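You operate a simulated robot arm through the tools that you are given. There is no shell and no other tool. Be economical: measure what you need, move in short steps, check, and stop when the job is done.

Carry out the task below with a simulated robot arm. There is one attempt and no reset: what you move stays moved.

Task
Open the sealer tin, coat the blue-tab and yellow-tab patches with the stubby brush, and close the tin.
Fine: no specks in the coats; brush back in its dish, dish stays put; leave the other patches. Set down upright: stubby brush. A coat counts when it lies all over at full strength: go over it till it gets no stronger.
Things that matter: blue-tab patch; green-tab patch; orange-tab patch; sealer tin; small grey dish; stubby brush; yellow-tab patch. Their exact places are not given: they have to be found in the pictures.

It is judged by the outcome, as a careful person would: the job done as asked, and still so three seconds after it is handed in. It fails if anything else is knocked over, pushed out of place, dropped, spilled or broken.

Robot
A 7-joint arm with a two-finger parallel gripper on a trunk, on a base that drives. Base frame: it is fixed to the floor where the robot stands at the start and does not move with it; the origin is under the middle of the robot, x ahead of it, y to its left, z up; the surface under the hand at the start is at about z = 0.8. Lengths are in m, angles in degrees, forces in N, time in s.
With the tool pointing down near the work surface it reaches from about 0.24 to 0.64 m from the robot's upright axis, wherever it stands. Its first joint turns from -166.0 to 166.0 degrees. Places, roughly: blue-tab patch [0.5, -0.1, 0.8]; green-tab patch [0.9, 0, 0.8]; orange-tab patch [1.1, 0.1, 0.8]; yellow-tab patch [0.7, -0.1, 0.8]. Payload 1.57 kg.
The tool frame sits at the grasp point between the pads (the TCP): z along the fingers, y along the line on which they close. The tips reach 0.03 m beyond it. Largest opening 0.08 m; finger width 0.017, thickness 0.012; the body of the gripper, 0.04 by 0.082 m, starts 0.08 m behind the TCP.
Orientation is told as [roll, pitch, yaw] about the base's x, y, z axes, in that order, counted from this pose: with the fingers straight down and closing along the base's y, the tool's x points along the base's -x, its y along +y and its z along -z.

Tools
- The arm moves only by the tool servo_tool. Its argument "plan" is a list of rows, each an object of numbers (a shift or turn left out is 0, a gripper value left out holds the last): "tx", "ty", "tz": the shift along the tool's x, y, z in units of 40 mm (1.0 is 40 mm); "wx", "wy", "wz": the turn, a rotation vector about the tool's x, y, z in units of 4 degrees (1.0 is 4 degrees); "grip": the finger opening in m, from 0 to 0.08. In form: [{"tx": .., "ty": .., "tz": .., "wx": .., "wy": .., "wz": .., "grip": ..}, ...]. A call has 1 to 8 rows; each row shifts and turns the commanded pose from where the row before left it, along the tool's axes as they then stand. A call with a number of a shift or a turn outside -1 to 1 is refused whole. A row lasts 0.2 s, in which the tool goes at most 0.05 m and 8.6 degrees; a call with a longer step from one row to the next is refused whole, and so is a gripper value outside its range. Where a pose cannot be reached the arm comes as near as it can. A force on the tool above 40 N (or 10 N above the force at the start of the call, whichever is more), or a blocked arm, ends the call early, and 0.2 s more pass. The fingers move at their own pace (about 0.072 m/s each) and stop on an object; they squeeze with about 36 N. The grip force told is the motor's: it shows also when the fingers shut on nothing. Time passes only in rows, and 0.2 s behind the last, so rows that do not move let the fingers close. It gives the time, the measured TCP pose, the force on the tool (base axes), the opening and the grip force at its end, in the units of the frame above (readings bear some noise), with the torque about the TCP (base axes, N m) and any sound that the robot's microphone picked up.
- Cameras (640 x 400 px; columns grow to the right, rows downward): "scene" is now at [0.2564, 0.0116, 1.3618]; the picture's right is [0.13, -0.99, 0.00], its down [-0.72, -0.09, -0.69] and it looks along [0.68, 0.09, -0.72] (base axes); focal length 214 px, centre (320, 200). "wrist" rides on the gripper at [0.072, -0.006, -0.122] in the tool frame; the picture's right is [0.09, 1.00, 0.00], its down [-0.84, 0.08, -0.54] and it looks along [-0.54, 0.05, 0.84] (tool axes); focal length 238 px, centre (320, 200).
- grab_frame(camera): a new picture of that camera. The clock stands still meanwhile.
- lift_body(by): slides the trunk up (or, below 0, down) by that many m; the arm and the scene camera ride with it, the base frame stays. It gives what a move gives, with no picture.
- roll_base(legs): drives the robot by 1 to 6 legs, each [ahead, left, turn to the left] in m, m and degrees, along the robot's own axes; the way and the turn of a leg run together, so that a leg with both is an arc; at most 1.5 m and 180 degrees a leg. The arm and the cameras ride along, it lands a little off, and it stops where it bumps. It gives what a move gives.
- pan_tilt(pan, tilt): turns the head with the scene camera to pan (to the left, within 86 degrees either way) and tilt (down, from -29 to 69), counted from straight ahead of the robot. It gives what a move gives.
- locate(camera, pixels): there is no depth. For up to 12 entries [column, row, z] of the newest picture of that camera ("zoom" is the newest enlarged one), the place [x, y] in the base frame at which the ray of that pixel passes the height z, good to about 0.003 m, but the place of the scene camera against the robot may be out by one fixed shift of up to 0.012 m in any direction. The clock stands still meanwhile.
- inspect(camera, box): a new picture of the part [left, top, right, bottom] of that camera's present view, enlarged. The clock stands still meanwhile.
- job_done(): hands the job in; it is judged then, once.

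Keep the steps short. Do not move on a guess: measure, check each grasp and each placing, and mend mistakes. In all there are 80 turns and 48 pictures (those below and enlarged ones count). Leave the gripper open and the arm clear of the work at the hand-in unless told otherwise, and finish with a single line.

The tools are called after "Call:" as a command line: name --argument value ..., lists and objects as JSON in quotes. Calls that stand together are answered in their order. servo_tool: Moves the arm, as the interface text tells. Its arguments: {"type":"object","properties":{"plan":{"type":"array","items":{"type":"object","properties":{"tx":{"type":"number"},"ty":{"type":"number"},"tz":{"type":"number"},"wx":{"type":"number"},"wy":{"type":"number"},"wz":{"type":"number"},"grip":{"type":"number"}}}}},"required":["plan"]} The other tools are called the same way: lift_body (by) slides the trunk up or down; roll_base (legs) drives the base; pan_tilt (pan, tilt) turns the head that bears the scene camera; grab_frame (camera) takes a picture; locate (camera, pixels) gives the place at which the rays of pixels pass given heights; inspect (camera, box) takes an enlarged picture of a part of a camera's view; job_done () hands the job in.

At the start:

```text
clock: 0.0
ee_pos: [0.4464, 0.1341, 1.2081]
orientation: [0.0, 0.0, 0.0]
force: [-0.2, 0.0, -0.3]
moment: [-0.01, -0.01, -0.02]
gripper_width: 0.0802
finger_force: 0.0
trunk travel left (down, up): [-0.6, 0.39]
robot x, y, heading: [0.0003, -0.0003, 0.1]
head pan, tilt: [7.3, 46.3]
```

scene: 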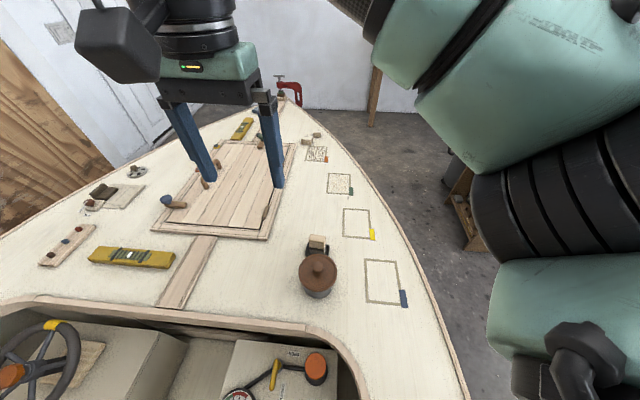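
wrist: 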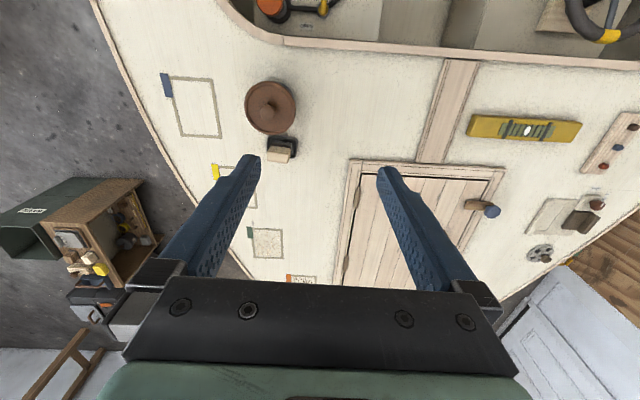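

I see the tin with a brown lid near (318,275), the dish with the brush near (317,245), and the patches to the right. I'll enlarge both views.

Call:
inspect --camera "scene" --box '[270, 130, 430, 330]'

Call:
inspect --camera "wrist" --box '[140, 50, 340, 175]'

```text
2.00 times, centred on (350, 230) of scene
```

zoom: 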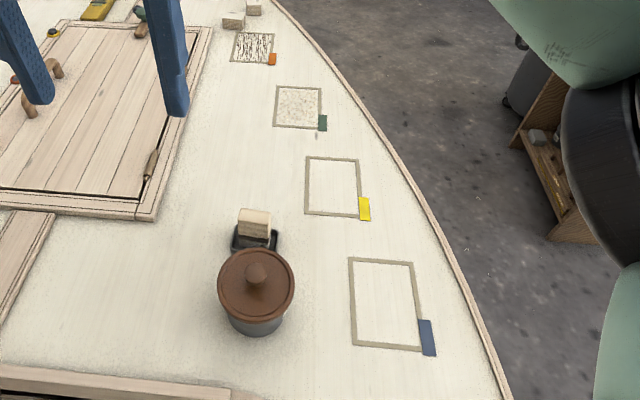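

```text
3.20 times, centred on (240, 112) of wrist
```

zoom: 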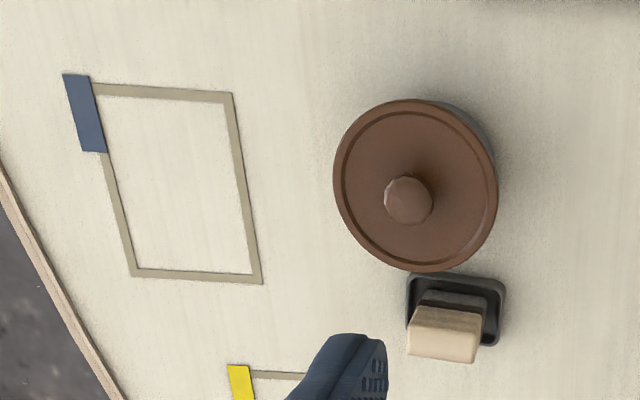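

Next I locate the tin, the dish and the blue-patch corners from the wrist zoom at several heights.

Call:
locate --camera "zoom" --pixels '[[98, 90, 0.8], [227, 98, 0.8], [257, 278, 0.8], [133, 273, 0.8], [456, 310, 0.8], [445, 345, 0.85], [409, 200, 0.9], [415, 185, 0.88], [415, 185, 0.85], [335, 180, 0.87], [498, 190, 0.87], [450, 335, 0.85]]'

Call:
locate --camera "scene" --pixels '[[366, 260, 0.8], [396, 259, 0.8], [400, 304, 0.8], [367, 301, 0.8], [344, 209, 0.8], [369, 209, 0.8], [371, 237, 0.8], [344, 236, 0.8], [317, 255, 0.8], [317, 238, 0.85], [318, 265, 0.9], [318, 295, 0.8]]'

```text
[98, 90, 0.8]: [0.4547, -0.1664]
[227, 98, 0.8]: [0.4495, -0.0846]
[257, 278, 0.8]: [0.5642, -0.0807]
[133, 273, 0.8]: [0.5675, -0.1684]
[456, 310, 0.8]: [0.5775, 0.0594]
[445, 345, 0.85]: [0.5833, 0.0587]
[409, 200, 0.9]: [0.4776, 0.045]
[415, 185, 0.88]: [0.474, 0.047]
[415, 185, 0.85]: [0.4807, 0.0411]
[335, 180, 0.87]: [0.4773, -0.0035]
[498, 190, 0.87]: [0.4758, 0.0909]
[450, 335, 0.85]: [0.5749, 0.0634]
```

```text
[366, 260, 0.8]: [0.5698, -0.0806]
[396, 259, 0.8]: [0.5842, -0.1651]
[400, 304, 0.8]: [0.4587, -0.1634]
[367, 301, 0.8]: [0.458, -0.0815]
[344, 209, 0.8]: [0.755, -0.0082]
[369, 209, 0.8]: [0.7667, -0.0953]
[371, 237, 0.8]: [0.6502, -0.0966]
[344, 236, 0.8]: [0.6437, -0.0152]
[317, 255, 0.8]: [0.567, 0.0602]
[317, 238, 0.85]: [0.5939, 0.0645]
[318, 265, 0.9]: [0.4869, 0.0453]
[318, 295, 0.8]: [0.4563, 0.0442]
```

The tin is near (0.478, 0.044) and the dish near (0.577, 0.06). The yellow patch is beyond reach from here, so I look down to see what lies between the robot and the deck.

Call:
pan_tilt --pan -20 --tilt 66

Call:
grab_frame --camera "scene"

```text
clock: 0.9
ee_pos: [0.4457, 0.1339, 1.2077]
orientation: [0.0, -0.1, 0.0]
force: [0.3, -0.9, -0.1]
moment: [0.01, -0.03, 0.0]
gripper_width: 0.0798
finger_force: 0.1
trunk travel left (down, up): [-0.6, 0.39]
robot x, y, heading: [0.0034, 0.0017, 0.1]
head pan, tilt: [-20.0, 66.0]
```

```text
43 pictures are left
```

scene: 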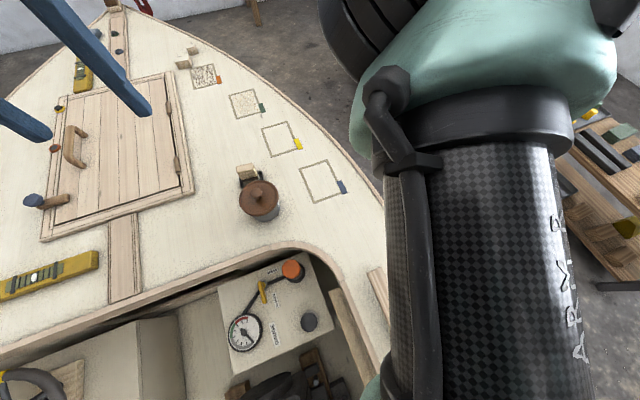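

The robot seems to stand at or in a cockpit; I look at the front of its base from another pan.

Call:
pan_tilt --pan 20 --tilt 69

Call:
grab_frame --camera "scene"

```text
clock: 2.0
ee_pos: [0.4467, 0.1345, 1.2071]
orientation: [-0.1, 0.0, -0.1]
force: [-0.5, -0.3, 0.1]
moment: [-0.02, 0.02, -0.02]
gripper_width: 0.0803
finger_force: 0.1
trunk travel left (down, up): [-0.6, 0.39]
robot x, y, heading: [-0.0007, -0.0, 0.1]
head pan, tilt: [20.0, 68.8]
```

```text
42 pictures are left
```

scene: 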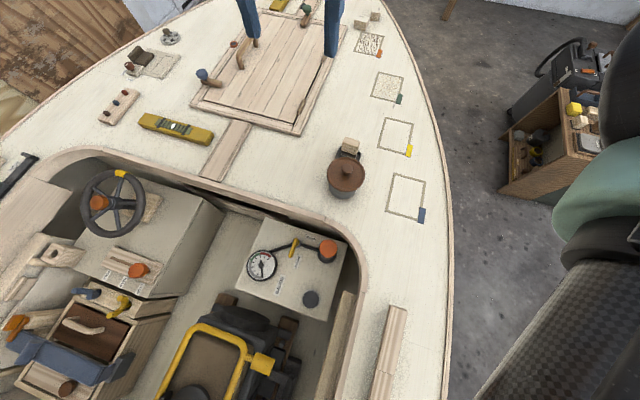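

Call:
locate --camera "scene" --pixels '[[250, 390, 0.4], [250, 390, 0.1], [250, 340, 0.5], [300, 250, 0.6], [340, 240, 0.78], [395, 390, 0.8], [445, 390, 0.8], [500, 300, 0.0], [440, 280, 0.8], [425, 120, 0.8]]'

Call:
pan_tilt --pan 80 --tilt 69

Call:
grab_frame --camera "scene"

Call:
pan_tilt --pan -75 --tilt 55

Call:
grab_frame --camera "scene"

```text
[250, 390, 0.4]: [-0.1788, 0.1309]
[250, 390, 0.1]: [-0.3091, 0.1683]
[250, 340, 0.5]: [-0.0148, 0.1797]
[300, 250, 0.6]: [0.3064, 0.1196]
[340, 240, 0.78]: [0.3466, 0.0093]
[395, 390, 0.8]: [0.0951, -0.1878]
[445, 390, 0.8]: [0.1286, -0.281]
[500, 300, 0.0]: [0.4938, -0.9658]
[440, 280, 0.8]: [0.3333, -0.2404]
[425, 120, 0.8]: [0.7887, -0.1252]
```

```text
clock: 3.3
ee_pos: [0.4467, 0.1343, 1.2076]
orientation: [0.1, -0.1, 0.0]
force: [-0.5, -1.2, -0.6]
moment: [0.02, -0.01, 0.04]
gripper_width: 0.0799
finger_force: 0.1
trunk travel left (down, up): [-0.6, 0.39]
robot x, y, heading: [-0.0022, -0.0001, -0.0]
head pan, tilt: [80.0, 68.8]
```

```text
41 pictures are left
```

scene: 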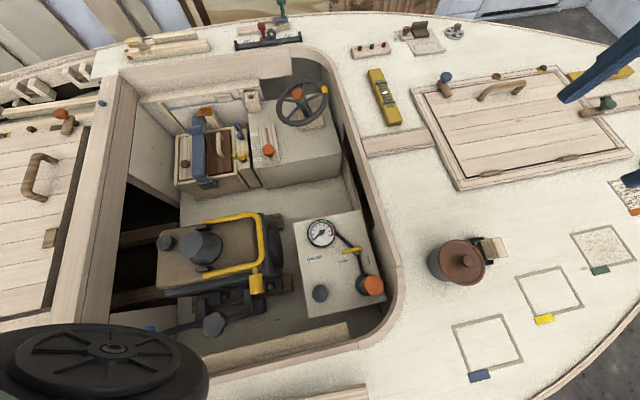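

```text
clock: 5.7
ee_pos: [0.4467, 0.1343, 1.2095]
orientation: [0.0, 0.0, 0.0]
force: [0.3, 0.5, -0.4]
moment: [-0.01, 0.02, -0.02]
gripper_width: 0.0797
finger_force: 0.1
trunk travel left (down, up): [-0.6, 0.39]
robot x, y, heading: [-0.0023, 0.0003, 0.0]
head pan, tilt: [-75.0, 55.0]
```

```text
40 pictures are left
```

scene: 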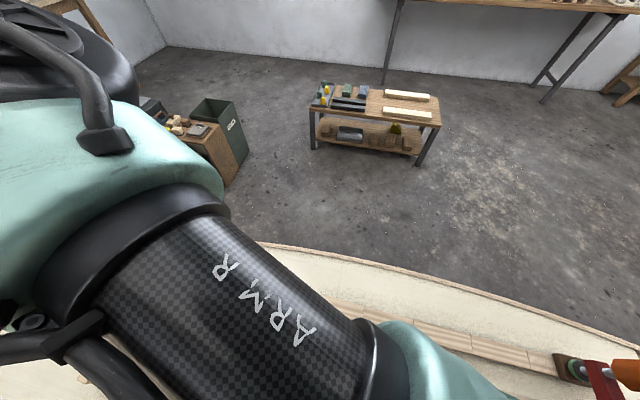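

Everything (tin, dish, both patches) would be in reach if the axis stood near x = 0.16. I try a short drive ahead of 0.05 m and watch for a bump.

Call:
roll_base --legs '[[0.05, 0, 0]]'

```text
clock: 6.6
ee_pos: [0.4953, 0.1342, 1.2073]
orientation: [0.0, 0.1, 0.0]
force: [0.5, 0.4, 0.1]
moment: [-0.01, 0.07, 0.02]
gripper_width: 0.0799
finger_force: 0.1
trunk travel left (down, up): [-0.6, 0.39]
robot x, y, heading: [0.0496, 0.0004, 0.2]
head pan, tilt: [-75.0, 55.0]
```

No bump. I go on another 0.05 m twice and set the head ahead.

Call:
roll_base --legs '[[0.05, 0, 0], [0.06, 0, 0]]'

Call:
pan_tilt --pan 0 --tilt 55

Call:
grab_frame --camera "scene"

Call:
grab_frame --camera "wrist"

```text
clock: 8.1
ee_pos: [0.6063, 0.1331, 1.2071]
orientation: [0.1, 0.0, 0.0]
force: [-0.4, -0.5, -0.3]
moment: [0.02, 0.01, -0.01]
gripper_width: 0.0801
finger_force: 0.1
trunk travel left (down, up): [-0.6, 0.39]
robot x, y, heading: [0.1576, 0.0004, 0.0]
head pan, tilt: [-75.0, 55.0]
```

```text
clock: 9.6
ee_pos: [0.606, 0.1331, 1.2082]
orientation: [0.0, 0.0, -0.1]
force: [-0.7, 0.6, 0.1]
moment: [0.01, 0.01, -0.01]
gripper_width: 0.0797
finger_force: 0.0
trunk travel left (down, up): [-0.6, 0.39]
robot x, y, heading: [0.1581, -0.0027, -0.0]
head pan, tilt: [0.0, 55.0]
```

```text
39 pictures are left
```

scene: 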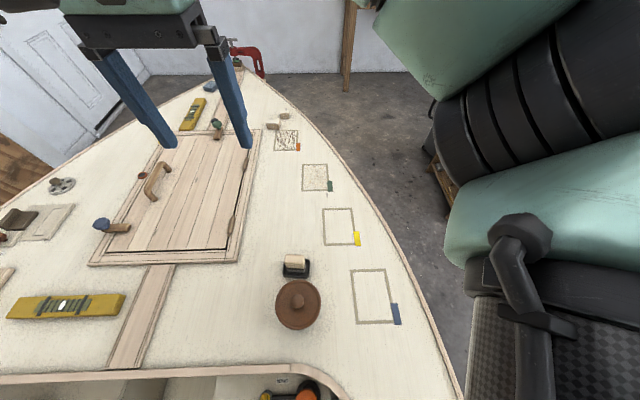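

```text
38 pictures are left
```

wrist: 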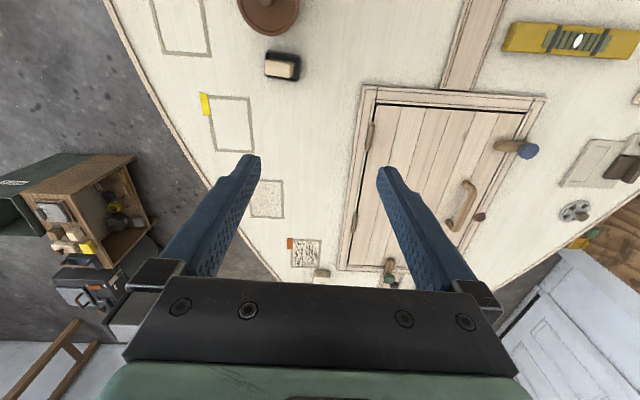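

The base is at x=0.158 with no bump. Now I bring the hand above the tin to about z=1.05 to look at it closely.

Call:
servo_tool --plan '[{"tx": 0.63, "ty": -0.445, "tz": 0.79}, {"tx": 0.63, "ty": -0.445, "tz": 0.79}, {"tx": 0.63, "ty": -0.445, "tz": 0.79}, {"tx": 0.63, "ty": -0.445, "tz": 0.79}, {"tx": 0.63, "ty": -0.445, "tz": 0.79}, {}]'

Call:
grab_frame --camera "wrist"

Call:
inspect --camera "scene" --box '[240, 200, 420, 340]'

```text
clock: 11.0
ee_pos: [0.4797, 0.0447, 1.0504]
orientation: [-0.1, 0.1, 0.0]
force: [0.6, -0.4, 0.0]
moment: [0.04, 0.02, 0.01]
gripper_width: 0.08
finger_force: 0.0
trunk travel left (down, up): [-0.6, 0.39]
robot x, y, heading: [0.16, -0.0012, -0.1]
head pan, tilt: [0.0, 55.0]
```

```text
37 pictures are left
```

wrist: 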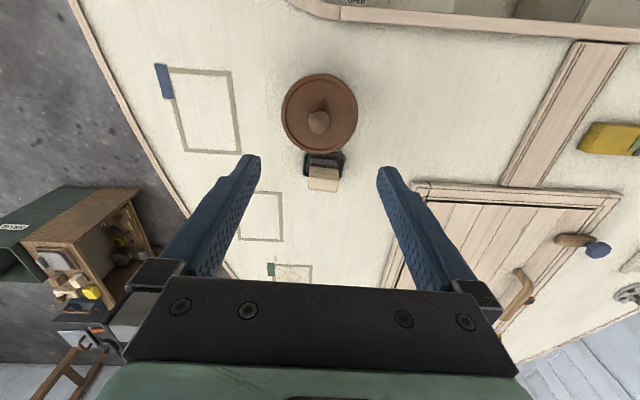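

```text
2.86 times, centred on (330, 270) of scene
```

zoom: 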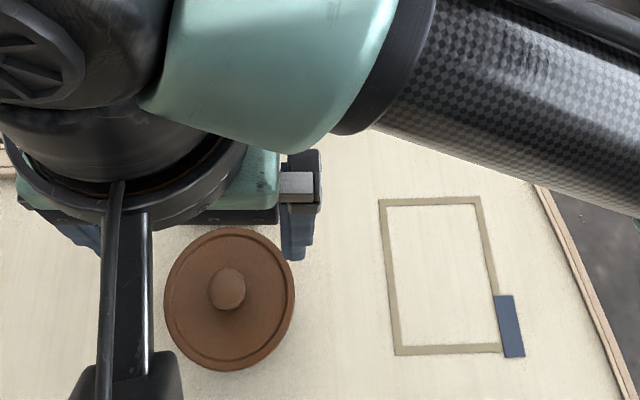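

Call:
inspect --camera "wrist" --box '[240, 60, 400, 200]'

Call:
locate --camera "wrist" --pixels '[[282, 112, 0.85], [357, 112, 0.85], [282, 112, 0.87], [357, 112, 0.87], [319, 74, 0.87], [319, 152, 0.87], [319, 74, 0.85], [319, 152, 0.85], [319, 120, 0.9], [319, 120, 0.88], [322, 180, 0.85], [322, 180, 0.87]]'

```text
2.86 times, centred on (320, 130) of wrist
```

zoom: 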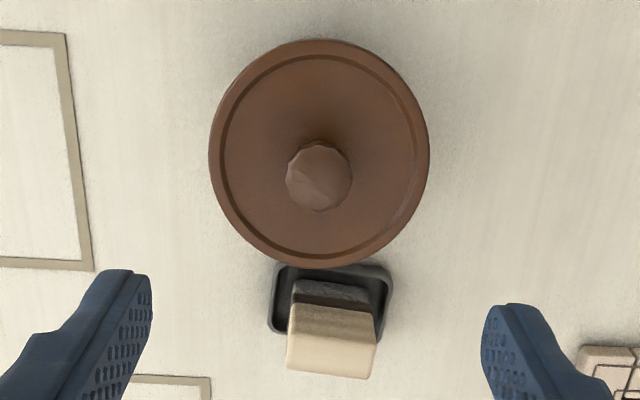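

```text
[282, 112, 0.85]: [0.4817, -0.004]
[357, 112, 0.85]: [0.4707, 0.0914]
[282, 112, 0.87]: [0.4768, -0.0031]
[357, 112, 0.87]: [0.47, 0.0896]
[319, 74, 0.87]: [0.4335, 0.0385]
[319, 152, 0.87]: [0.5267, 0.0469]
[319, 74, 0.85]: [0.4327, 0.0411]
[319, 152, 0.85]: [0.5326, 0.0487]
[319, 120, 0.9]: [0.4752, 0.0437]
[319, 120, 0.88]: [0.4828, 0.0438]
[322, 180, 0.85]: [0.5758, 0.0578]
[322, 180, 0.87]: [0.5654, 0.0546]
```

Lid diameter is about 0.094, centred near (0.479, 0.044). To get heights I need parallax, so I move the hand 0.12 to the left and lower, then look again.

Call:
servo_tool --plan '[{"ty": 1, "tz": 0.6, "tx": 0.3}, {"ty": 1, "tz": 0.6, "tx": 0.3}, {"ty": 1, "tz": 0.6, "tx": 0.3}, {}]'

Call:
inspect --camera "wrist" --box '[100, 20, 340, 180]'

```text
clock: 12.0
ee_pos: [0.4436, 0.164, 0.979]
orientation: [0.0, 0.0, -0.1]
force: [-0.1, 0.0, -0.1]
moment: [0.01, 0.02, -0.01]
gripper_width: 0.0801
finger_force: 0.0
trunk travel left (down, up): [-0.6, 0.39]
robot x, y, heading: [0.1588, -0.0026, -0.1]
head pan, tilt: [0.0, 55.0]
```

```text
2.50 times, centred on (220, 100) of wrist
```

zoom: 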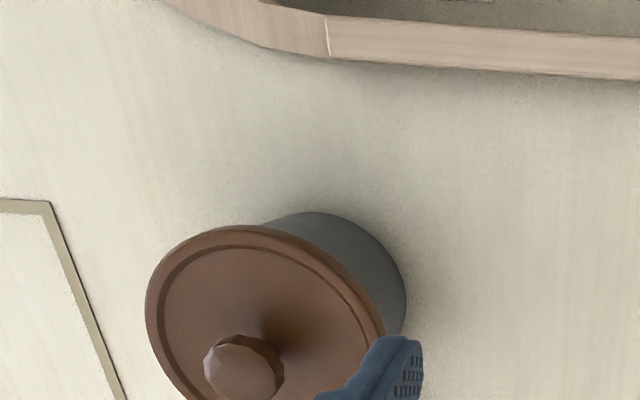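

Call:
locate --camera "zoom" --pixels '[[48, 204, 0.8], [48, 204, 0.79], [48, 204, 0.81], [240, 368, 0.88], [240, 368, 0.9], [240, 368, 0.92], [146, 298, 0.86], [146, 298, 0.88], [380, 325, 0.86], [380, 325, 0.88], [405, 285, 0.8], [260, 340, 0.87]]'

```text
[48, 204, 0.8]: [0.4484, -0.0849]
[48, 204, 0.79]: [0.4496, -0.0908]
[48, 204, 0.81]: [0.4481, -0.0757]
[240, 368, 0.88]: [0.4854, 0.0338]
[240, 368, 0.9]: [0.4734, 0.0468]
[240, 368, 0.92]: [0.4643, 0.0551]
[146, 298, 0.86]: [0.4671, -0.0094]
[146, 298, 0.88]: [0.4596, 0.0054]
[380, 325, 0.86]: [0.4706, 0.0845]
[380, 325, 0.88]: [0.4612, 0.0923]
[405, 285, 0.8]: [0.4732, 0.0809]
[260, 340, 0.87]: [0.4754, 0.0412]
```

Deck is at 0.80, lid rim about 0.869, knob top about 0.897, tin axis about (0.476, 0.044). I check the free space left of the tin for the lid and take a closer look at the brush.

Call:
locate --camera "scene" --pixels '[[172, 265, 0.8], [140, 368, 0.8], [222, 264, 0.8], [240, 362, 0.8], [352, 270, 0.8], [393, 322, 0.8], [323, 209, 0.8], [355, 244, 0.8]]'

Call:
servo_tool --plan '[{"ty": -0.5, "tx": -1}, {"ty": -0.5, "tx": -1}, {"tz": -0.3}, {}]'

Call:
inspect --camera "wrist" --box '[180, 20, 340, 140]'

```text
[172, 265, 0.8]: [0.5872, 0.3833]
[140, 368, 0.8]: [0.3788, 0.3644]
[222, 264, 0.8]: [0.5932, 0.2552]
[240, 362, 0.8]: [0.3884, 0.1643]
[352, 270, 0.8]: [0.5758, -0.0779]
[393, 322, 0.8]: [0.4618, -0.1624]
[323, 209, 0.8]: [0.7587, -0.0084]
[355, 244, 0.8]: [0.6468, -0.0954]
```

```text
clock: 13.0
ee_pos: [0.5231, 0.1245, 0.9907]
orientation: [-0.1, 0.0, 0.0]
force: [0.0, -0.3, -0.6]
moment: [0.0, -0.02, 0.03]
gripper_width: 0.0801
finger_force: 0.2
trunk travel left (down, up): [-0.6, 0.39]
robot x, y, heading: [0.1613, -0.0022, -0.0]
head pan, tilt: [0.0, 55.0]
```

```text
3.33 times, centred on (260, 80) of wrist
```

zoom: 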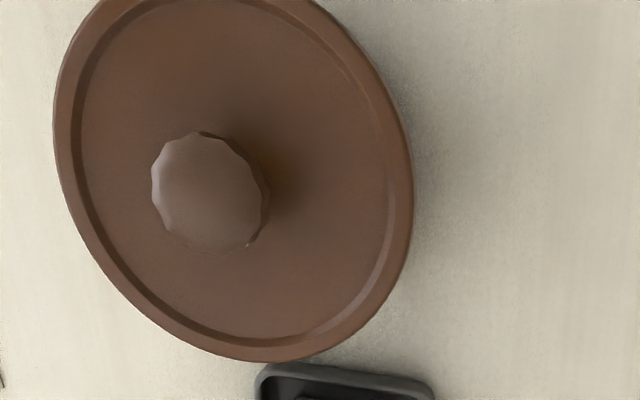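

Call:
inspect --camera "wrist" --box '[170, 90, 330, 200]'

```text
3.64 times, centred on (250, 145) of wrist
```

zoom: 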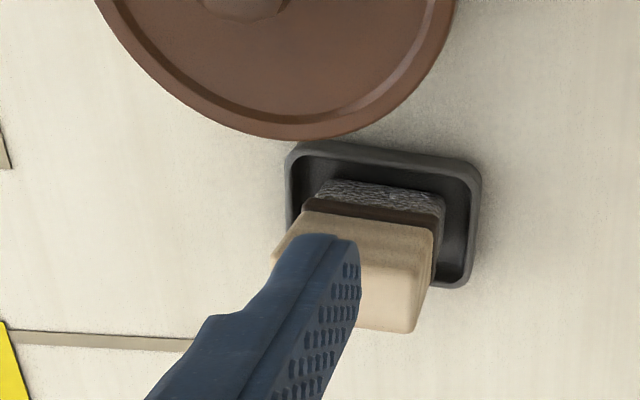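

Brush seen: bristles at the bottom, dark ferrule, beige block handle on top. First the tin: I move the hand above the knob, fingers open.

Call:
servo_tool --plan '[{"tx": 0.6, "ty": -1}, {"tx": 0.58, "ty": -1.01}, {"tz": 0.8}, {}]'

```text
refused: -1.01 is not a number from -1 to 1
```

Call:
servo_tool --plan '[{"tx": 0.6, "ty": -1}, {"tx": 0.58, "ty": -1}, {"tz": 0.8}, {}]'

Call:
grab_frame --camera "wrist"

```text
clock: 14.0
ee_pos: [0.4769, 0.0449, 0.9586]
orientation: [0.0, 0.0, 0.0]
force: [0.4, 1.2, -0.7]
moment: [-0.05, 0.02, -0.02]
gripper_width: 0.0798
finger_force: 0.0
trunk travel left (down, up): [-0.6, 0.39]
robot x, y, heading: [0.1625, 0.0019, -0.1]
head pan, tilt: [0.0, 55.0]
```

```text
31 pictures are left
```

wrist: 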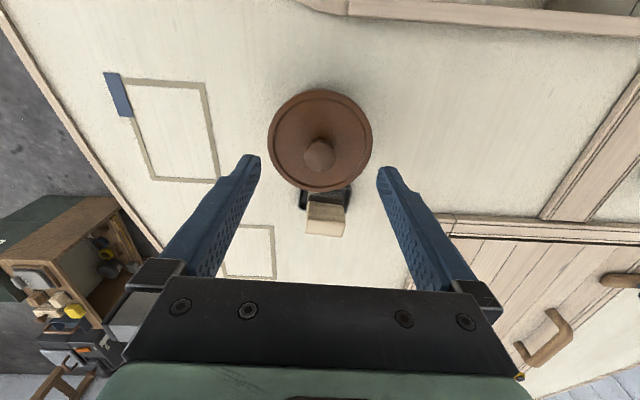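

Call:
locate --camera "wrist" --pixels '[[319, 155, 0.897], [319, 143, 0.87], [268, 140, 0.87], [372, 138, 0.87], [319, 89, 0.87], [319, 192, 0.87], [310, 193, 0.86], [327, 220, 0.86], [307, 222, 0.86], [345, 222, 0.86], [346, 206, 0.86], [310, 203, 0.86]]'

Call:
servo_tool --plan '[{"tz": 0.7}, {"tz": 0.65}, {}]'

```text
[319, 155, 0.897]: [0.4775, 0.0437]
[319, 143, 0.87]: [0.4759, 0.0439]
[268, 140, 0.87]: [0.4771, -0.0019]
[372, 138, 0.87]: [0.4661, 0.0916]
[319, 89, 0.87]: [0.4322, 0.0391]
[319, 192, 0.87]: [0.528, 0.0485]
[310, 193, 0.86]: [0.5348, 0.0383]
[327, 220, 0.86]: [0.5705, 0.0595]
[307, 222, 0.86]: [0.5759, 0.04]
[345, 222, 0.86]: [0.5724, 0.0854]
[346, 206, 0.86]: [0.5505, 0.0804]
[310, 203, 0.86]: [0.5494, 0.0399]
```

```text
clock: 14.8
ee_pos: [0.4752, 0.0427, 0.906]
orientation: [0.0, -0.2, 0.0]
force: [-1.7, -0.8, 16.9]
moment: [-0.02, 0.05, -0.02]
gripper_width: 0.0799
finger_force: 0.0
trunk travel left (down, up): [-0.6, 0.39]
robot x, y, heading: [0.159, -0.0021, -0.1]
head pan, tilt: [0.0, 55.0]
```

Fingertips touch the lid's rim (16.9 N) at TCP z=0.906. I back off 4 mm and close on the knob.

Call:
servo_tool --plan '[{"tz": -0.12}, {"grip": 0}, {"grip": 0}, {"grip": 0}, {"grip": 0}]'

```text
clock: 16.0
ee_pos: [0.4758, 0.0443, 0.9089]
orientation: [0.0, 0.0, 0.0]
force: [-0.2, 1.0, -1.9]
moment: [0.05, 0.03, 0.03]
gripper_width: 0.0221
finger_force: 34.9
trunk travel left (down, up): [-0.6, 0.39]
robot x, y, heading: [0.1587, -0.0016, -0.0]
head pan, tilt: [0.0, 55.0]
```

The knob is held (22 mm). I lift gently by 8 mm and read the force.

Call:
servo_tool --plan '[{"tz": -0.1}, {"tz": -0.1}, {}]'

Call:
inspect --camera "wrist" --box '[220, 60, 420, 200]'

```text
clock: 16.8
ee_pos: [0.4766, 0.0442, 0.9171]
orientation: [-0.2, 0.0, 0.1]
force: [0.5, 0.5, -0.6]
moment: [-0.01, -0.04, -0.02]
gripper_width: 0.0215
finger_force: 34.7
trunk travel left (down, up): [-0.6, 0.39]
robot x, y, heading: [0.1578, 0.0024, 0.1]
head pan, tilt: [0.0, 55.0]
heard: snap
```

```text
2.86 times, centred on (320, 130) of wrist
```

zoom: 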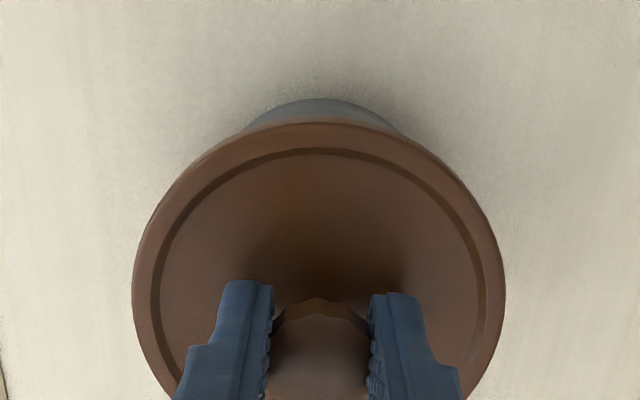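

A snap: the lid came loose. I lift it clear, 6 cm, and look.

Call:
servo_tool --plan '[{"tz": -0.5}, {"tz": -0.5}, {"tz": -0.5}, {}]'

Call:
grab_frame --camera "wrist"

```text
clock: 17.8
ee_pos: [0.4747, 0.0433, 0.9778]
orientation: [-0.1, 0.0, 0.0]
force: [0.5, 0.1, 0.2]
moment: [-0.01, 0.0, 0.0]
gripper_width: 0.0218
finger_force: 35.0
trunk travel left (down, up): [-0.6, 0.39]
robot x, y, heading: [0.1596, 0.0001, 0.1]
head pan, tilt: [0.0, 55.0]
```

```text
29 pictures are left
```

wrist: 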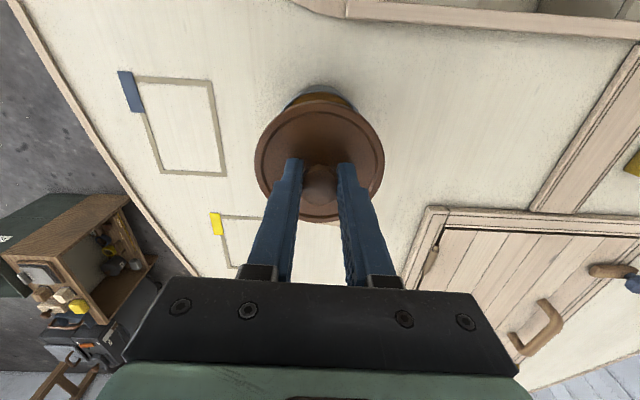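

The tin stays put and stands open. I carry the lid left to about (0.475, 0.19) and lower it.

Call:
servo_tool --plan '[{"ty": 0.92}, {"ty": 0.92}, {"ty": 0.92}, {"ty": 0.92}, {"tz": 0.8}, {"tz": 0.8}, {"tz": 0.6}, {}]'

Call:
inspect --camera "scene" --box '[180, 230, 400, 380]'

```text
clock: 19.6
ee_pos: [0.4771, 0.1909, 0.8888]
orientation: [-0.1, -0.1, 0.0]
force: [-0.8, 0.0, -0.5]
moment: [0.03, -0.02, -0.01]
gripper_width: 0.022
finger_force: 34.9
trunk travel left (down, up): [-0.6, 0.39]
robot x, y, heading: [0.1597, 0.0017, 0.1]
head pan, tilt: [0.0, 55.0]
```

```text
2.67 times, centred on (290, 305) of scene
```

zoom: 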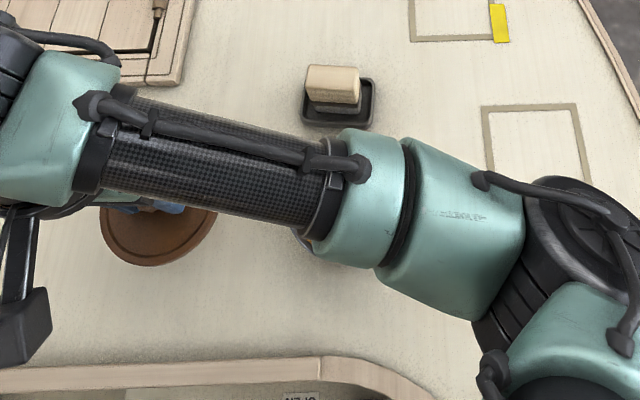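

Lowering slowly until I feel the deck.

Call:
servo_tool --plan '[{"tz": 0.3}, {"tz": 0.3}, {"tz": 0.2}, {"tz": 0.15}, {}]'

```text
clock: 20.8
ee_pos: [0.4757, 0.1909, 0.8517]
orientation: [-0.1, -0.1, 0.0]
force: [0.4, 0.2, 0.0]
moment: [-0.03, 0.02, -0.02]
gripper_width: 0.0218
finger_force: 34.8
trunk travel left (down, up): [-0.6, 0.39]
robot x, y, heading: [0.1586, 0.0002, 0.2]
head pan, tilt: [0.0, 55.0]
```

Call:
servo_tool --plan '[{"tz": 0.07}, {"tz": 0.07}, {"tz": 0.07}, {}]'

```text
clock: 21.8
ee_pos: [0.4745, 0.1909, 0.8434]
orientation: [-0.1, 0.0, 0.0]
force: [-0.4, -0.6, -0.7]
moment: [-0.03, -0.01, 0.01]
gripper_width: 0.0218
finger_force: 35.1
trunk travel left (down, up): [-0.6, 0.39]
robot x, y, heading: [0.163, -0.0031, -0.1]
head pan, tilt: [0.0, 55.0]
```

Call:
servo_tool --plan '[{"tz": 0.07}, {"tz": 0.07}, {}]'

```text
clock: 22.4
ee_pos: [0.4748, 0.191, 0.8419]
orientation: [0.5, -0.5, -0.1]
force: [-6.4, -3.7, 21.7]
moment: [-0.15, 0.07, -0.02]
gripper_width: 0.0218
finger_force: 34.8
trunk travel left (down, up): [-0.6, 0.39]
robot x, y, heading: [0.1618, -0.0006, -0.2]
head pan, tilt: [0.0, 55.0]
stopped in row 3: the force on the tool passed its limit at 42 N (the readings are from after the stop); the commanded pose is now the measured one
```

The lid is on the deck (TCP 0.842). I ease up 1 mm, release and rise.

Call:
servo_tool --plan '[{"tz": -0.02}, {"grip": 0.06}, {"grip": 0.06}, {"grip": 0.06}, {"tz": -1}, {"tz": -1}, {"tz": -1}, {}]'

Call:
grab_frame --camera "wrist"

```text
clock: 24.2
ee_pos: [0.4759, 0.1912, 0.9618]
orientation: [0.2, -0.3, 0.0]
force: [-0.2, -0.9, 0.4]
moment: [0.03, -0.01, 0.02]
gripper_width: 0.0601
finger_force: 0.0
trunk travel left (down, up): [-0.6, 0.39]
robot x, y, heading: [0.1566, -0.0006, -0.0]
head pan, tilt: [0.0, 55.0]
```

```text
27 pictures are left
```

wrist: 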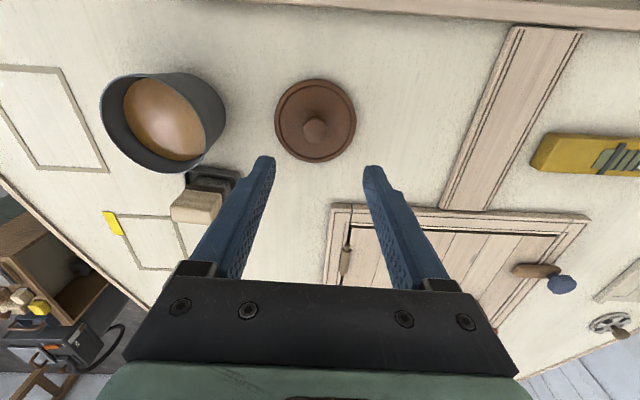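

The lid lies flat; the tin's content is visible. Now measuring the brush from this side.

Call:
inspect --camera "wrist" --box '[150, 140, 270, 240]'

```text
4.00 times, centred on (210, 190) of wrist
```

zoom: 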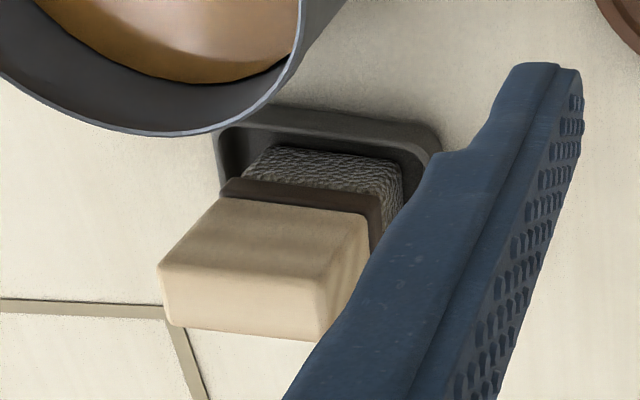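

Call:
locate --camera "zoom" --pixels '[[160, 268, 0.85], [160, 268, 0.87], [328, 292, 0.85], [328, 292, 0.87], [315, 340, 0.85], [315, 340, 0.87], [170, 325, 0.85], [170, 325, 0.87], [225, 197, 0.83], [370, 215, 0.83], [218, 130, 0.81], [435, 140, 0.81]]'

Call:
servo_tool --plan '[{"tz": -0.6, "tx": -0.8, "ty": -0.6}, {"tx": -0.8, "ty": -0.8}, {"tx": -0.8, "ty": -0.8}, {"ty": -1}, {}]'

Call:
inspect --camera "wrist" --box '[230, 40, 390, 160]'

```text
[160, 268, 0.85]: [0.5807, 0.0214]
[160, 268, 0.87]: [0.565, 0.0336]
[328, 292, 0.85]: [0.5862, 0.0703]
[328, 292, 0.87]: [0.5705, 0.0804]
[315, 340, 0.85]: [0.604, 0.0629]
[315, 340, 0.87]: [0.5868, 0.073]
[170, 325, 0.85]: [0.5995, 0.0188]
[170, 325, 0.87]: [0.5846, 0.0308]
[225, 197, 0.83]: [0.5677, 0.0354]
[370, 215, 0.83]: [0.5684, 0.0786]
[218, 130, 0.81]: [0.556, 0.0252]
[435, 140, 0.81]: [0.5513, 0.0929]
```

```text
clock: 25.4
ee_pos: [0.5719, 0.0628, 0.9852]
orientation: [0.2, -0.4, 0.0]
force: [0.5, -0.2, 0.8]
moment: [0.01, 0.01, 0.01]
gripper_width: 0.06
finger_force: 0.0
trunk travel left (down, up): [-0.6, 0.39]
robot x, y, heading: [0.1587, -0.0, -0.1]
head pan, tilt: [0.0, 55.0]
```

```text
3.33 times, centred on (310, 100) of wrist
```

zoom: 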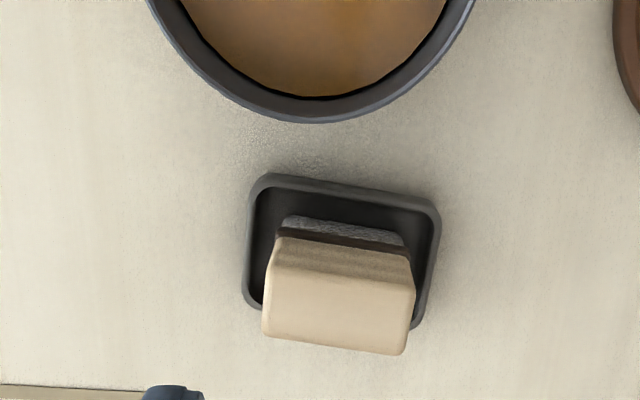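

Call:
locate --camera "zoom" --pixels '[[270, 268, 0.85], [270, 268, 0.87], [415, 287, 0.85], [415, 287, 0.87], [405, 355, 0.85], [405, 355, 0.87], [263, 335, 0.85], [263, 335, 0.87], [258, 176, 0.81], [440, 208, 0.81], [420, 325, 0.81], [243, 303, 0.81]]'

```text
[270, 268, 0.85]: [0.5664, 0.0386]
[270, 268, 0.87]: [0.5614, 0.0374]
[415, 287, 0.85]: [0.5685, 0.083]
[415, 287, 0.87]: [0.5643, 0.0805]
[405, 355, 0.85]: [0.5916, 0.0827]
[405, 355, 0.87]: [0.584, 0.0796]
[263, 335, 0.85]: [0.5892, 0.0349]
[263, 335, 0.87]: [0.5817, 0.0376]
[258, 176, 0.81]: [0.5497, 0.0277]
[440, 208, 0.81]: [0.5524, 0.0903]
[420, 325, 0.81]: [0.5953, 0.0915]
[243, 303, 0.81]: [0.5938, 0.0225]
```

Brush handle: top z≈0.875, about 0.042 (y) by 0.020 (x), centred (0.571, 0.0585). I lower the open fingers around it to TCP z≈0.876.

Call:
servo_tool --plan '[{"ty": -0.1, "tx": 0.02, "tz": 0.9, "wy": 0.1, "wx": -0.05}, {"tz": 0.9}, {"tz": 0.5}, {"tz": 0.42}, {}]'

Call:
inspect --camera "wrist" --box '[220, 60, 420, 220]'

```text
clock: 26.6
ee_pos: [0.5707, 0.0599, 0.8762]
orientation: [0.5, 0.0, -0.1]
force: [0.4, 0.0, 0.3]
moment: [-0.02, 0.05, -0.01]
gripper_width: 0.0601
finger_force: 0.1
trunk travel left (down, up): [-0.6, 0.39]
robot x, y, heading: [0.1578, -0.0018, -0.2]
head pan, tilt: [0.0, 55.0]
```

```text
2.50 times, centred on (320, 140) of wrist
```

zoom: 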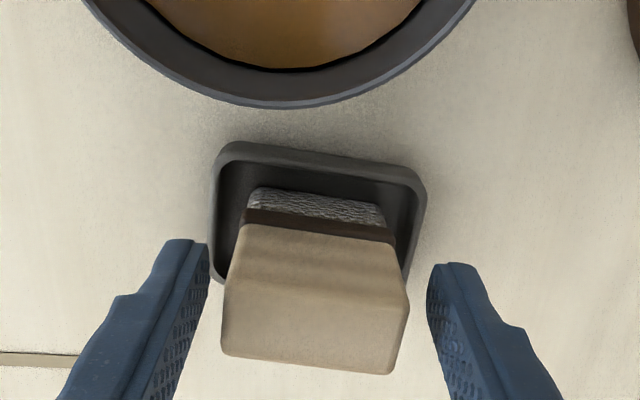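

The brush is between the fingers. I trim the small roll and yaw, then close.

Call:
servo_tool --plan '[{"wx": 0.12, "wz": 0.7}, {}, {"grip": 0}, {"grip": 0}, {"grip": 0}, {}]'

```text
clock: 28.0
ee_pos: [0.5712, 0.0594, 0.8769]
orientation: [0.1, 0.0, -2.9]
force: [0.7, 0.2, -0.7]
moment: [0.0, -0.02, -0.03]
gripper_width: 0.043
finger_force: 36.0
trunk travel left (down, up): [-0.6, 0.39]
robot x, y, heading: [0.1594, 0.0014, 0.2]
head pan, tilt: [0.0, 55.0]
```

Held at 43 mm with TCP (0.5712, 0.0594, 0.877), yaw −2.9, which I note for the return. I lift it and check that the dish stays.

Call:
servo_tool --plan '[{"tz": -0.3}, {"tz": -0.7}, {"tz": -0.8}, {"tz": -0.8}, {}]'

Call:
grab_frame --camera "wrist"

Call:
grab_frame --camera "scene"

```text
clock: 29.2
ee_pos: [0.5716, 0.0601, 0.9794]
orientation: [0.0, 0.0, -2.8]
force: [-0.8, 0.7, -0.3]
moment: [-0.01, -0.02, 0.0]
gripper_width: 0.0432
finger_force: 36.3
trunk travel left (down, up): [-0.6, 0.39]
robot x, y, heading: [0.1584, 0.0009, 0.2]
head pan, tilt: [0.0, 55.0]
```

```text
23 pictures are left
```

wrist: 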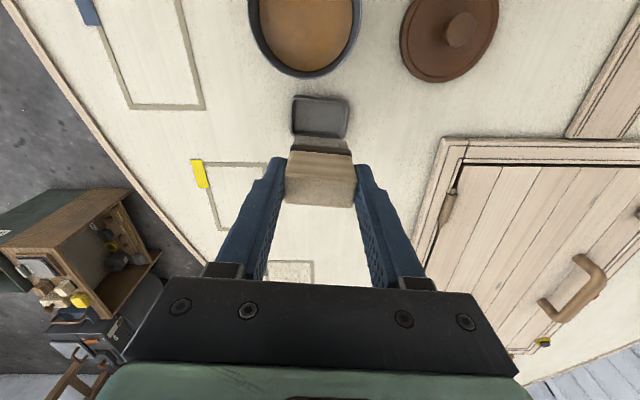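

```text
22 pictures are left
```

scene: 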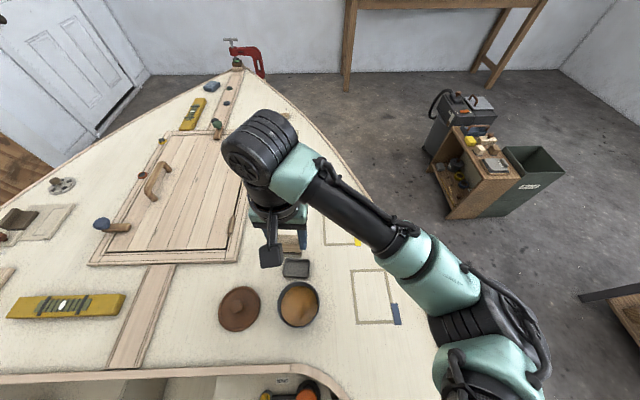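

The dish stayed. I enlarge the tin in the scene view to judge the liquid level.

Call:
inspect --camera "scene" --box '[260, 250, 350, 340]'

```text
4.44 times, centred on (305, 295) of scene
```

zoom: 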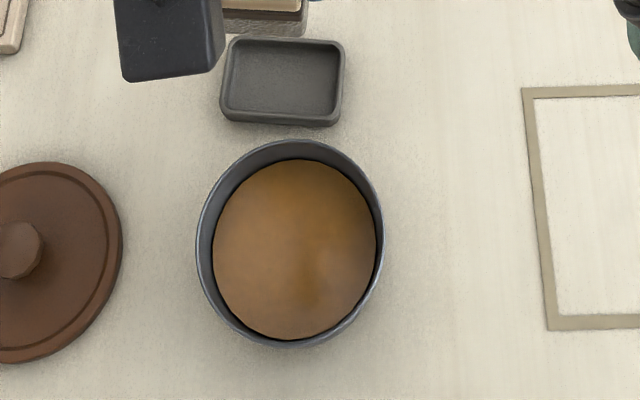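

Call:
locate --camera "zoom" --pixels '[[290, 140, 0.867], [290, 347, 0.867], [197, 243, 0.867], [384, 235, 0.867], [290, 160, 0.85], [290, 160, 0.84], [290, 160, 0.83], [213, 250, 0.84], [376, 245, 0.84], [298, 338, 0.84], [290, 160, 0.82]]'

```text
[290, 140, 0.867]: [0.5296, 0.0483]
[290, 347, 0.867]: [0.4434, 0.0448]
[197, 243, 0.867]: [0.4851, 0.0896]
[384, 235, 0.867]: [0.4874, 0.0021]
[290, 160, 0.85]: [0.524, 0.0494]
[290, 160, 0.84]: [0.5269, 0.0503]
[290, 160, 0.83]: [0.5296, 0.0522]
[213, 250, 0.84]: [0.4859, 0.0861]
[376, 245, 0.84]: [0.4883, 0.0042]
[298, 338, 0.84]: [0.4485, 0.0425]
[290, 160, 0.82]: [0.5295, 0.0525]
```

Liquid level is about 0.84 and the bristle bottom lies about 0.074 below the TCP. I move over the tin and go down to TCP z≈0.905.

Call:
servo_tool --plan '[{"tx": 0.79, "ty": -0.17}, {"tx": 0.78, "ty": -0.17}, {"tx": 0.78, "ty": -0.18}, {}]'

Call:
inspect --camera "wrist" --box '[220, 60, 420, 220]'

```text
clock: 30.2
ee_pos: [0.4771, 0.0459, 0.9807]
orientation: [0.1, 0.1, -2.8]
force: [0.6, 0.3, -0.9]
moment: [-0.01, 0.0, 0.01]
gripper_width: 0.0432
finger_force: 35.6
trunk travel left (down, up): [-0.6, 0.39]
robot x, y, heading: [0.1586, -0.0006, -0.2]
head pan, tilt: [0.0, 55.0]
```

```text
2.50 times, centred on (320, 140) of wrist
```

zoom: 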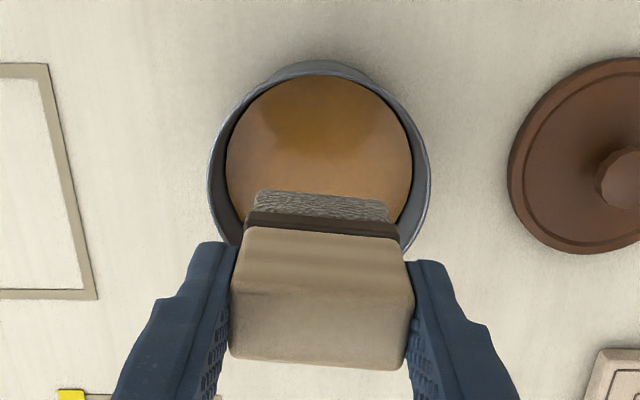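

Centred over the tin. Dipping.

Call:
servo_tool --plan '[{"tz": 0.7}, {"tz": 0.6}, {"tz": 0.3}, {"tz": 0.3}, {}]'

Call:
inspect --camera "wrist" --box '[220, 60, 420, 220]'

```text
clock: 31.1
ee_pos: [0.4772, 0.0457, 0.9183]
orientation: [0.3, -0.7, -2.7]
force: [-6.6, -1.9, 29.1]
moment: [-0.41, 0.56, -0.16]
gripper_width: 0.0429
finger_force: 36.0
trunk travel left (down, up): [-0.6, 0.39]
robot x, y, heading: [0.159, -0.0012, 0.1]
head pan, tilt: [0.0, 55.0]
stopped in row 4: the force on the tool passed its limit at 64 N (the readings are from after the stop); the commanded pose is now the measured one
```

```text
2.50 times, centred on (320, 140) of wrist
```

zoom: 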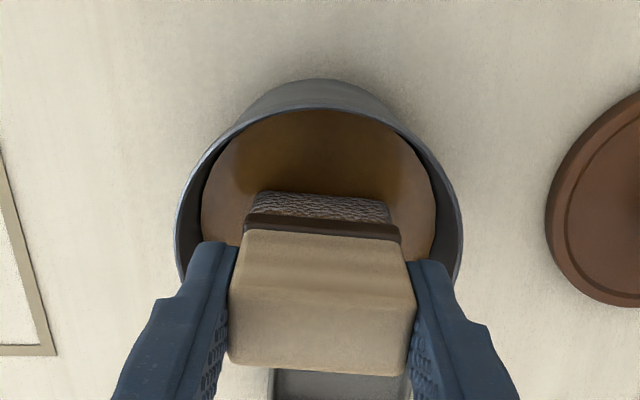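

The bristles met a firm surface at about 0.844 (liquid level) and have darkened. I lift slightly, wait over the tin, and look.

Call:
servo_tool --plan '[{"tz": -0.15}, {"tz": -0.5}, {"tz": -0.7}, {}, {}, {}, {}]'

Call:
inspect --camera "wrist" --box '[220, 60, 420, 220]'

```text
clock: 32.7
ee_pos: [0.4781, 0.0465, 0.9713]
orientation: [0.2, -0.6, -2.8]
force: [0.2, 0.1, -0.5]
moment: [-0.02, -0.01, 0.0]
gripper_width: 0.0431
finger_force: 36.1
trunk travel left (down, up): [-0.6, 0.39]
robot x, y, heading: [0.1558, -0.003, 0.0]
head pan, tilt: [0.0, 55.0]
```

```text
2.50 times, centred on (320, 140) of wrist
```

zoom: 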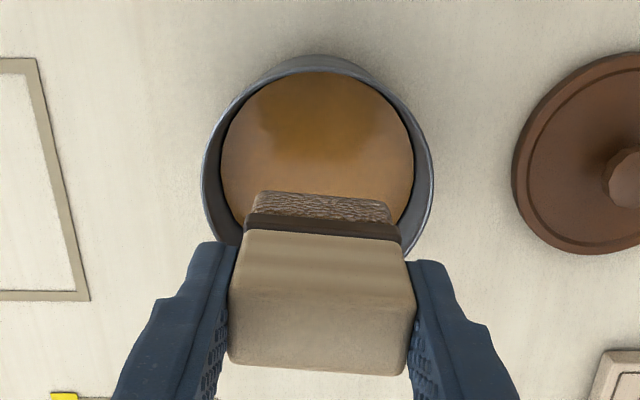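

Bristles are now tinted: loaded, grip unchanged. I square the tool (yaw 0, tilt 0), and go over the blue patch's near-left start (0.463, −0.107).

Call:
servo_tool --plan '[{"wz": -0.7, "wy": 0.15, "wx": 0.05}, {"tx": 0.1, "ty": -0.96}, {"tx": 0.1, "ty": -0.96}, {"tx": 0.1, "ty": -0.96}, {"tx": 0.08, "ty": -0.96}, {"tz": 1}, {"tz": 0.9}, {}]'

Call:
grab_frame --camera "wrist"

```text
clock: 34.5
ee_pos: [0.4627, -0.1096, 0.8938]
orientation: [0.1, 0.0, 0.0]
force: [0.1, 0.2, -1.0]
moment: [-0.01, 0.0, 0.0]
gripper_width: 0.0429
finger_force: 36.4
trunk travel left (down, up): [-0.6, 0.39]
robot x, y, heading: [0.1563, -0.0006, -0.1]
head pan, tilt: [0.0, 55.0]
```

```text
17 pictures are left
```

wrist: 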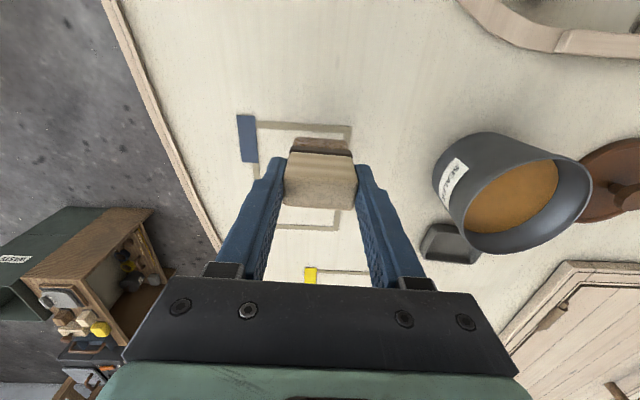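

Call:
locate --camera "wrist" --pixels '[[257, 124, 0.8], [349, 129, 0.8], [338, 227, 0.8], [276, 226, 0.8], [257, 165, 0.8], [294, 140, 0.82], [352, 142, 0.82]]'

Call:
servo_tool --plan '[{"tz": 0.3}, {"tz": 0.1}, {"tz": 0.05}, {}]'

```text
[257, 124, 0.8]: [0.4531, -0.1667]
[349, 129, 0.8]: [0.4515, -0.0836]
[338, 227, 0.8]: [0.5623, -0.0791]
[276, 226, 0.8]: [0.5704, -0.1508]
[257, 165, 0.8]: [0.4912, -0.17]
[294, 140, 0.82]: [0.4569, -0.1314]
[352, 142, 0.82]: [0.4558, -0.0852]
```

```text
clock: 35.5
ee_pos: [0.4635, -0.1094, 0.8746]
orientation: [0.1, 0.1, -0.1]
force: [0.0, -1.3, -0.9]
moment: [-0.02, -0.01, 0.02]
gripper_width: 0.0429
finger_force: 35.7
trunk travel left (down, up): [-0.6, 0.39]
robot x, y, heading: [0.1594, 0.0004, 0.3]
head pan, tilt: [0.0, 55.0]
```

No contact yet at 0.8746; lower in 1 mm steps.

Call:
servo_tool --plan '[{"tz": 0.025}, {"tz": 0.025}, {}]'

```text
clock: 36.3
ee_pos: [0.4626, -0.1101, 0.8747]
orientation: [0.1, 0.0, 0.0]
force: [-0.3, -0.7, 0.0]
moment: [0.01, 0.03, -0.02]
gripper_width: 0.0432
finger_force: 35.9
trunk travel left (down, up): [-0.6, 0.39]
robot x, y, heading: [0.1604, 0.0008, -0.1]
head pan, tilt: [0.0, 55.0]
```

Call:
servo_tool --plan '[{"tz": 0.04}, {"tz": 0.03}, {}]'

```text
clock: 37.1
ee_pos: [0.4629, -0.1097, 0.8716]
orientation: [0.1, 0.0, 0.0]
force: [0.1, 0.5, -0.6]
moment: [0.01, -0.01, -0.01]
gripper_width: 0.0429
finger_force: 35.8
trunk travel left (down, up): [-0.6, 0.39]
robot x, y, heading: [0.1584, -0.0001, 0.2]
head pan, tilt: [0.0, 55.0]
```

Call:
servo_tool --plan '[{"tz": 0.04}, {"tz": 0.03}, {}]'

```text
clock: 37.9
ee_pos: [0.4634, -0.1081, 0.8681]
orientation: [0.2, 0.1, -0.1]
force: [-0.4, -0.4, 2.5]
moment: [-0.05, -0.03, 0.0]
gripper_width: 0.043
finger_force: 35.9
trunk travel left (down, up): [-0.6, 0.39]
robot x, y, heading: [0.1627, -0.0002, 0.2]
head pan, tilt: [0.0, 55.0]
```

Contact (2.5 N) at 0.868. A first stroke ahead to x≈0.555, pressed 1 mm more.

Call:
servo_tool --plan '[{"tz": 0.03}, {"tx": -0.4}, {"tx": -0.4}, {"tx": -0.4}, {"tx": -0.4}, {"tx": -0.4}, {"tx": -0.3}, {}]'

Call:
grab_frame --camera "wrist"

```text
clock: 39.7
ee_pos: [0.5524, -0.1091, 0.8689]
orientation: [0.1, -0.1, 0.0]
force: [-8.4, 0.0, 24.9]
moment: [-0.17, 0.36, -0.03]
gripper_width: 0.0428
finger_force: 36.1
trunk travel left (down, up): [-0.6, 0.39]
robot x, y, heading: [0.1595, -0.0023, 0.2]
head pan, tilt: [0.0, 55.0]
```

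```text
16 pictures are left
```

wrist: 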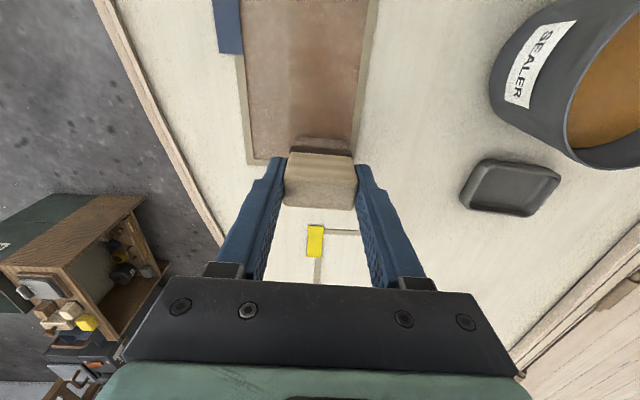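

The coat spreads over the patch; the left lane is stronger. Force 25 N is a bit much, so I ease 1.5 mm up, shift to y≈−0.142 and stroke back.

Call:
servo_tool --plan '[{"tz": -0.04}, {"ty": -0.82}, {"tx": 0.5}, {"tx": 0.5}, {"tx": 0.5}, {"tx": 0.4}, {"tx": 0.4}, {}]'

```text
clock: 41.5
ee_pos: [0.4617, -0.1427, 0.8689]
orientation: [0.0, 0.0, 0.1]
force: [0.1, 0.1, 2.4]
moment: [-0.06, -0.01, -0.03]
gripper_width: 0.043
finger_force: 35.7
trunk travel left (down, up): [-0.6, 0.39]
robot x, y, heading: [0.1564, 0.0025, 0.3]
head pan, tilt: [0.0, 55.0]
```

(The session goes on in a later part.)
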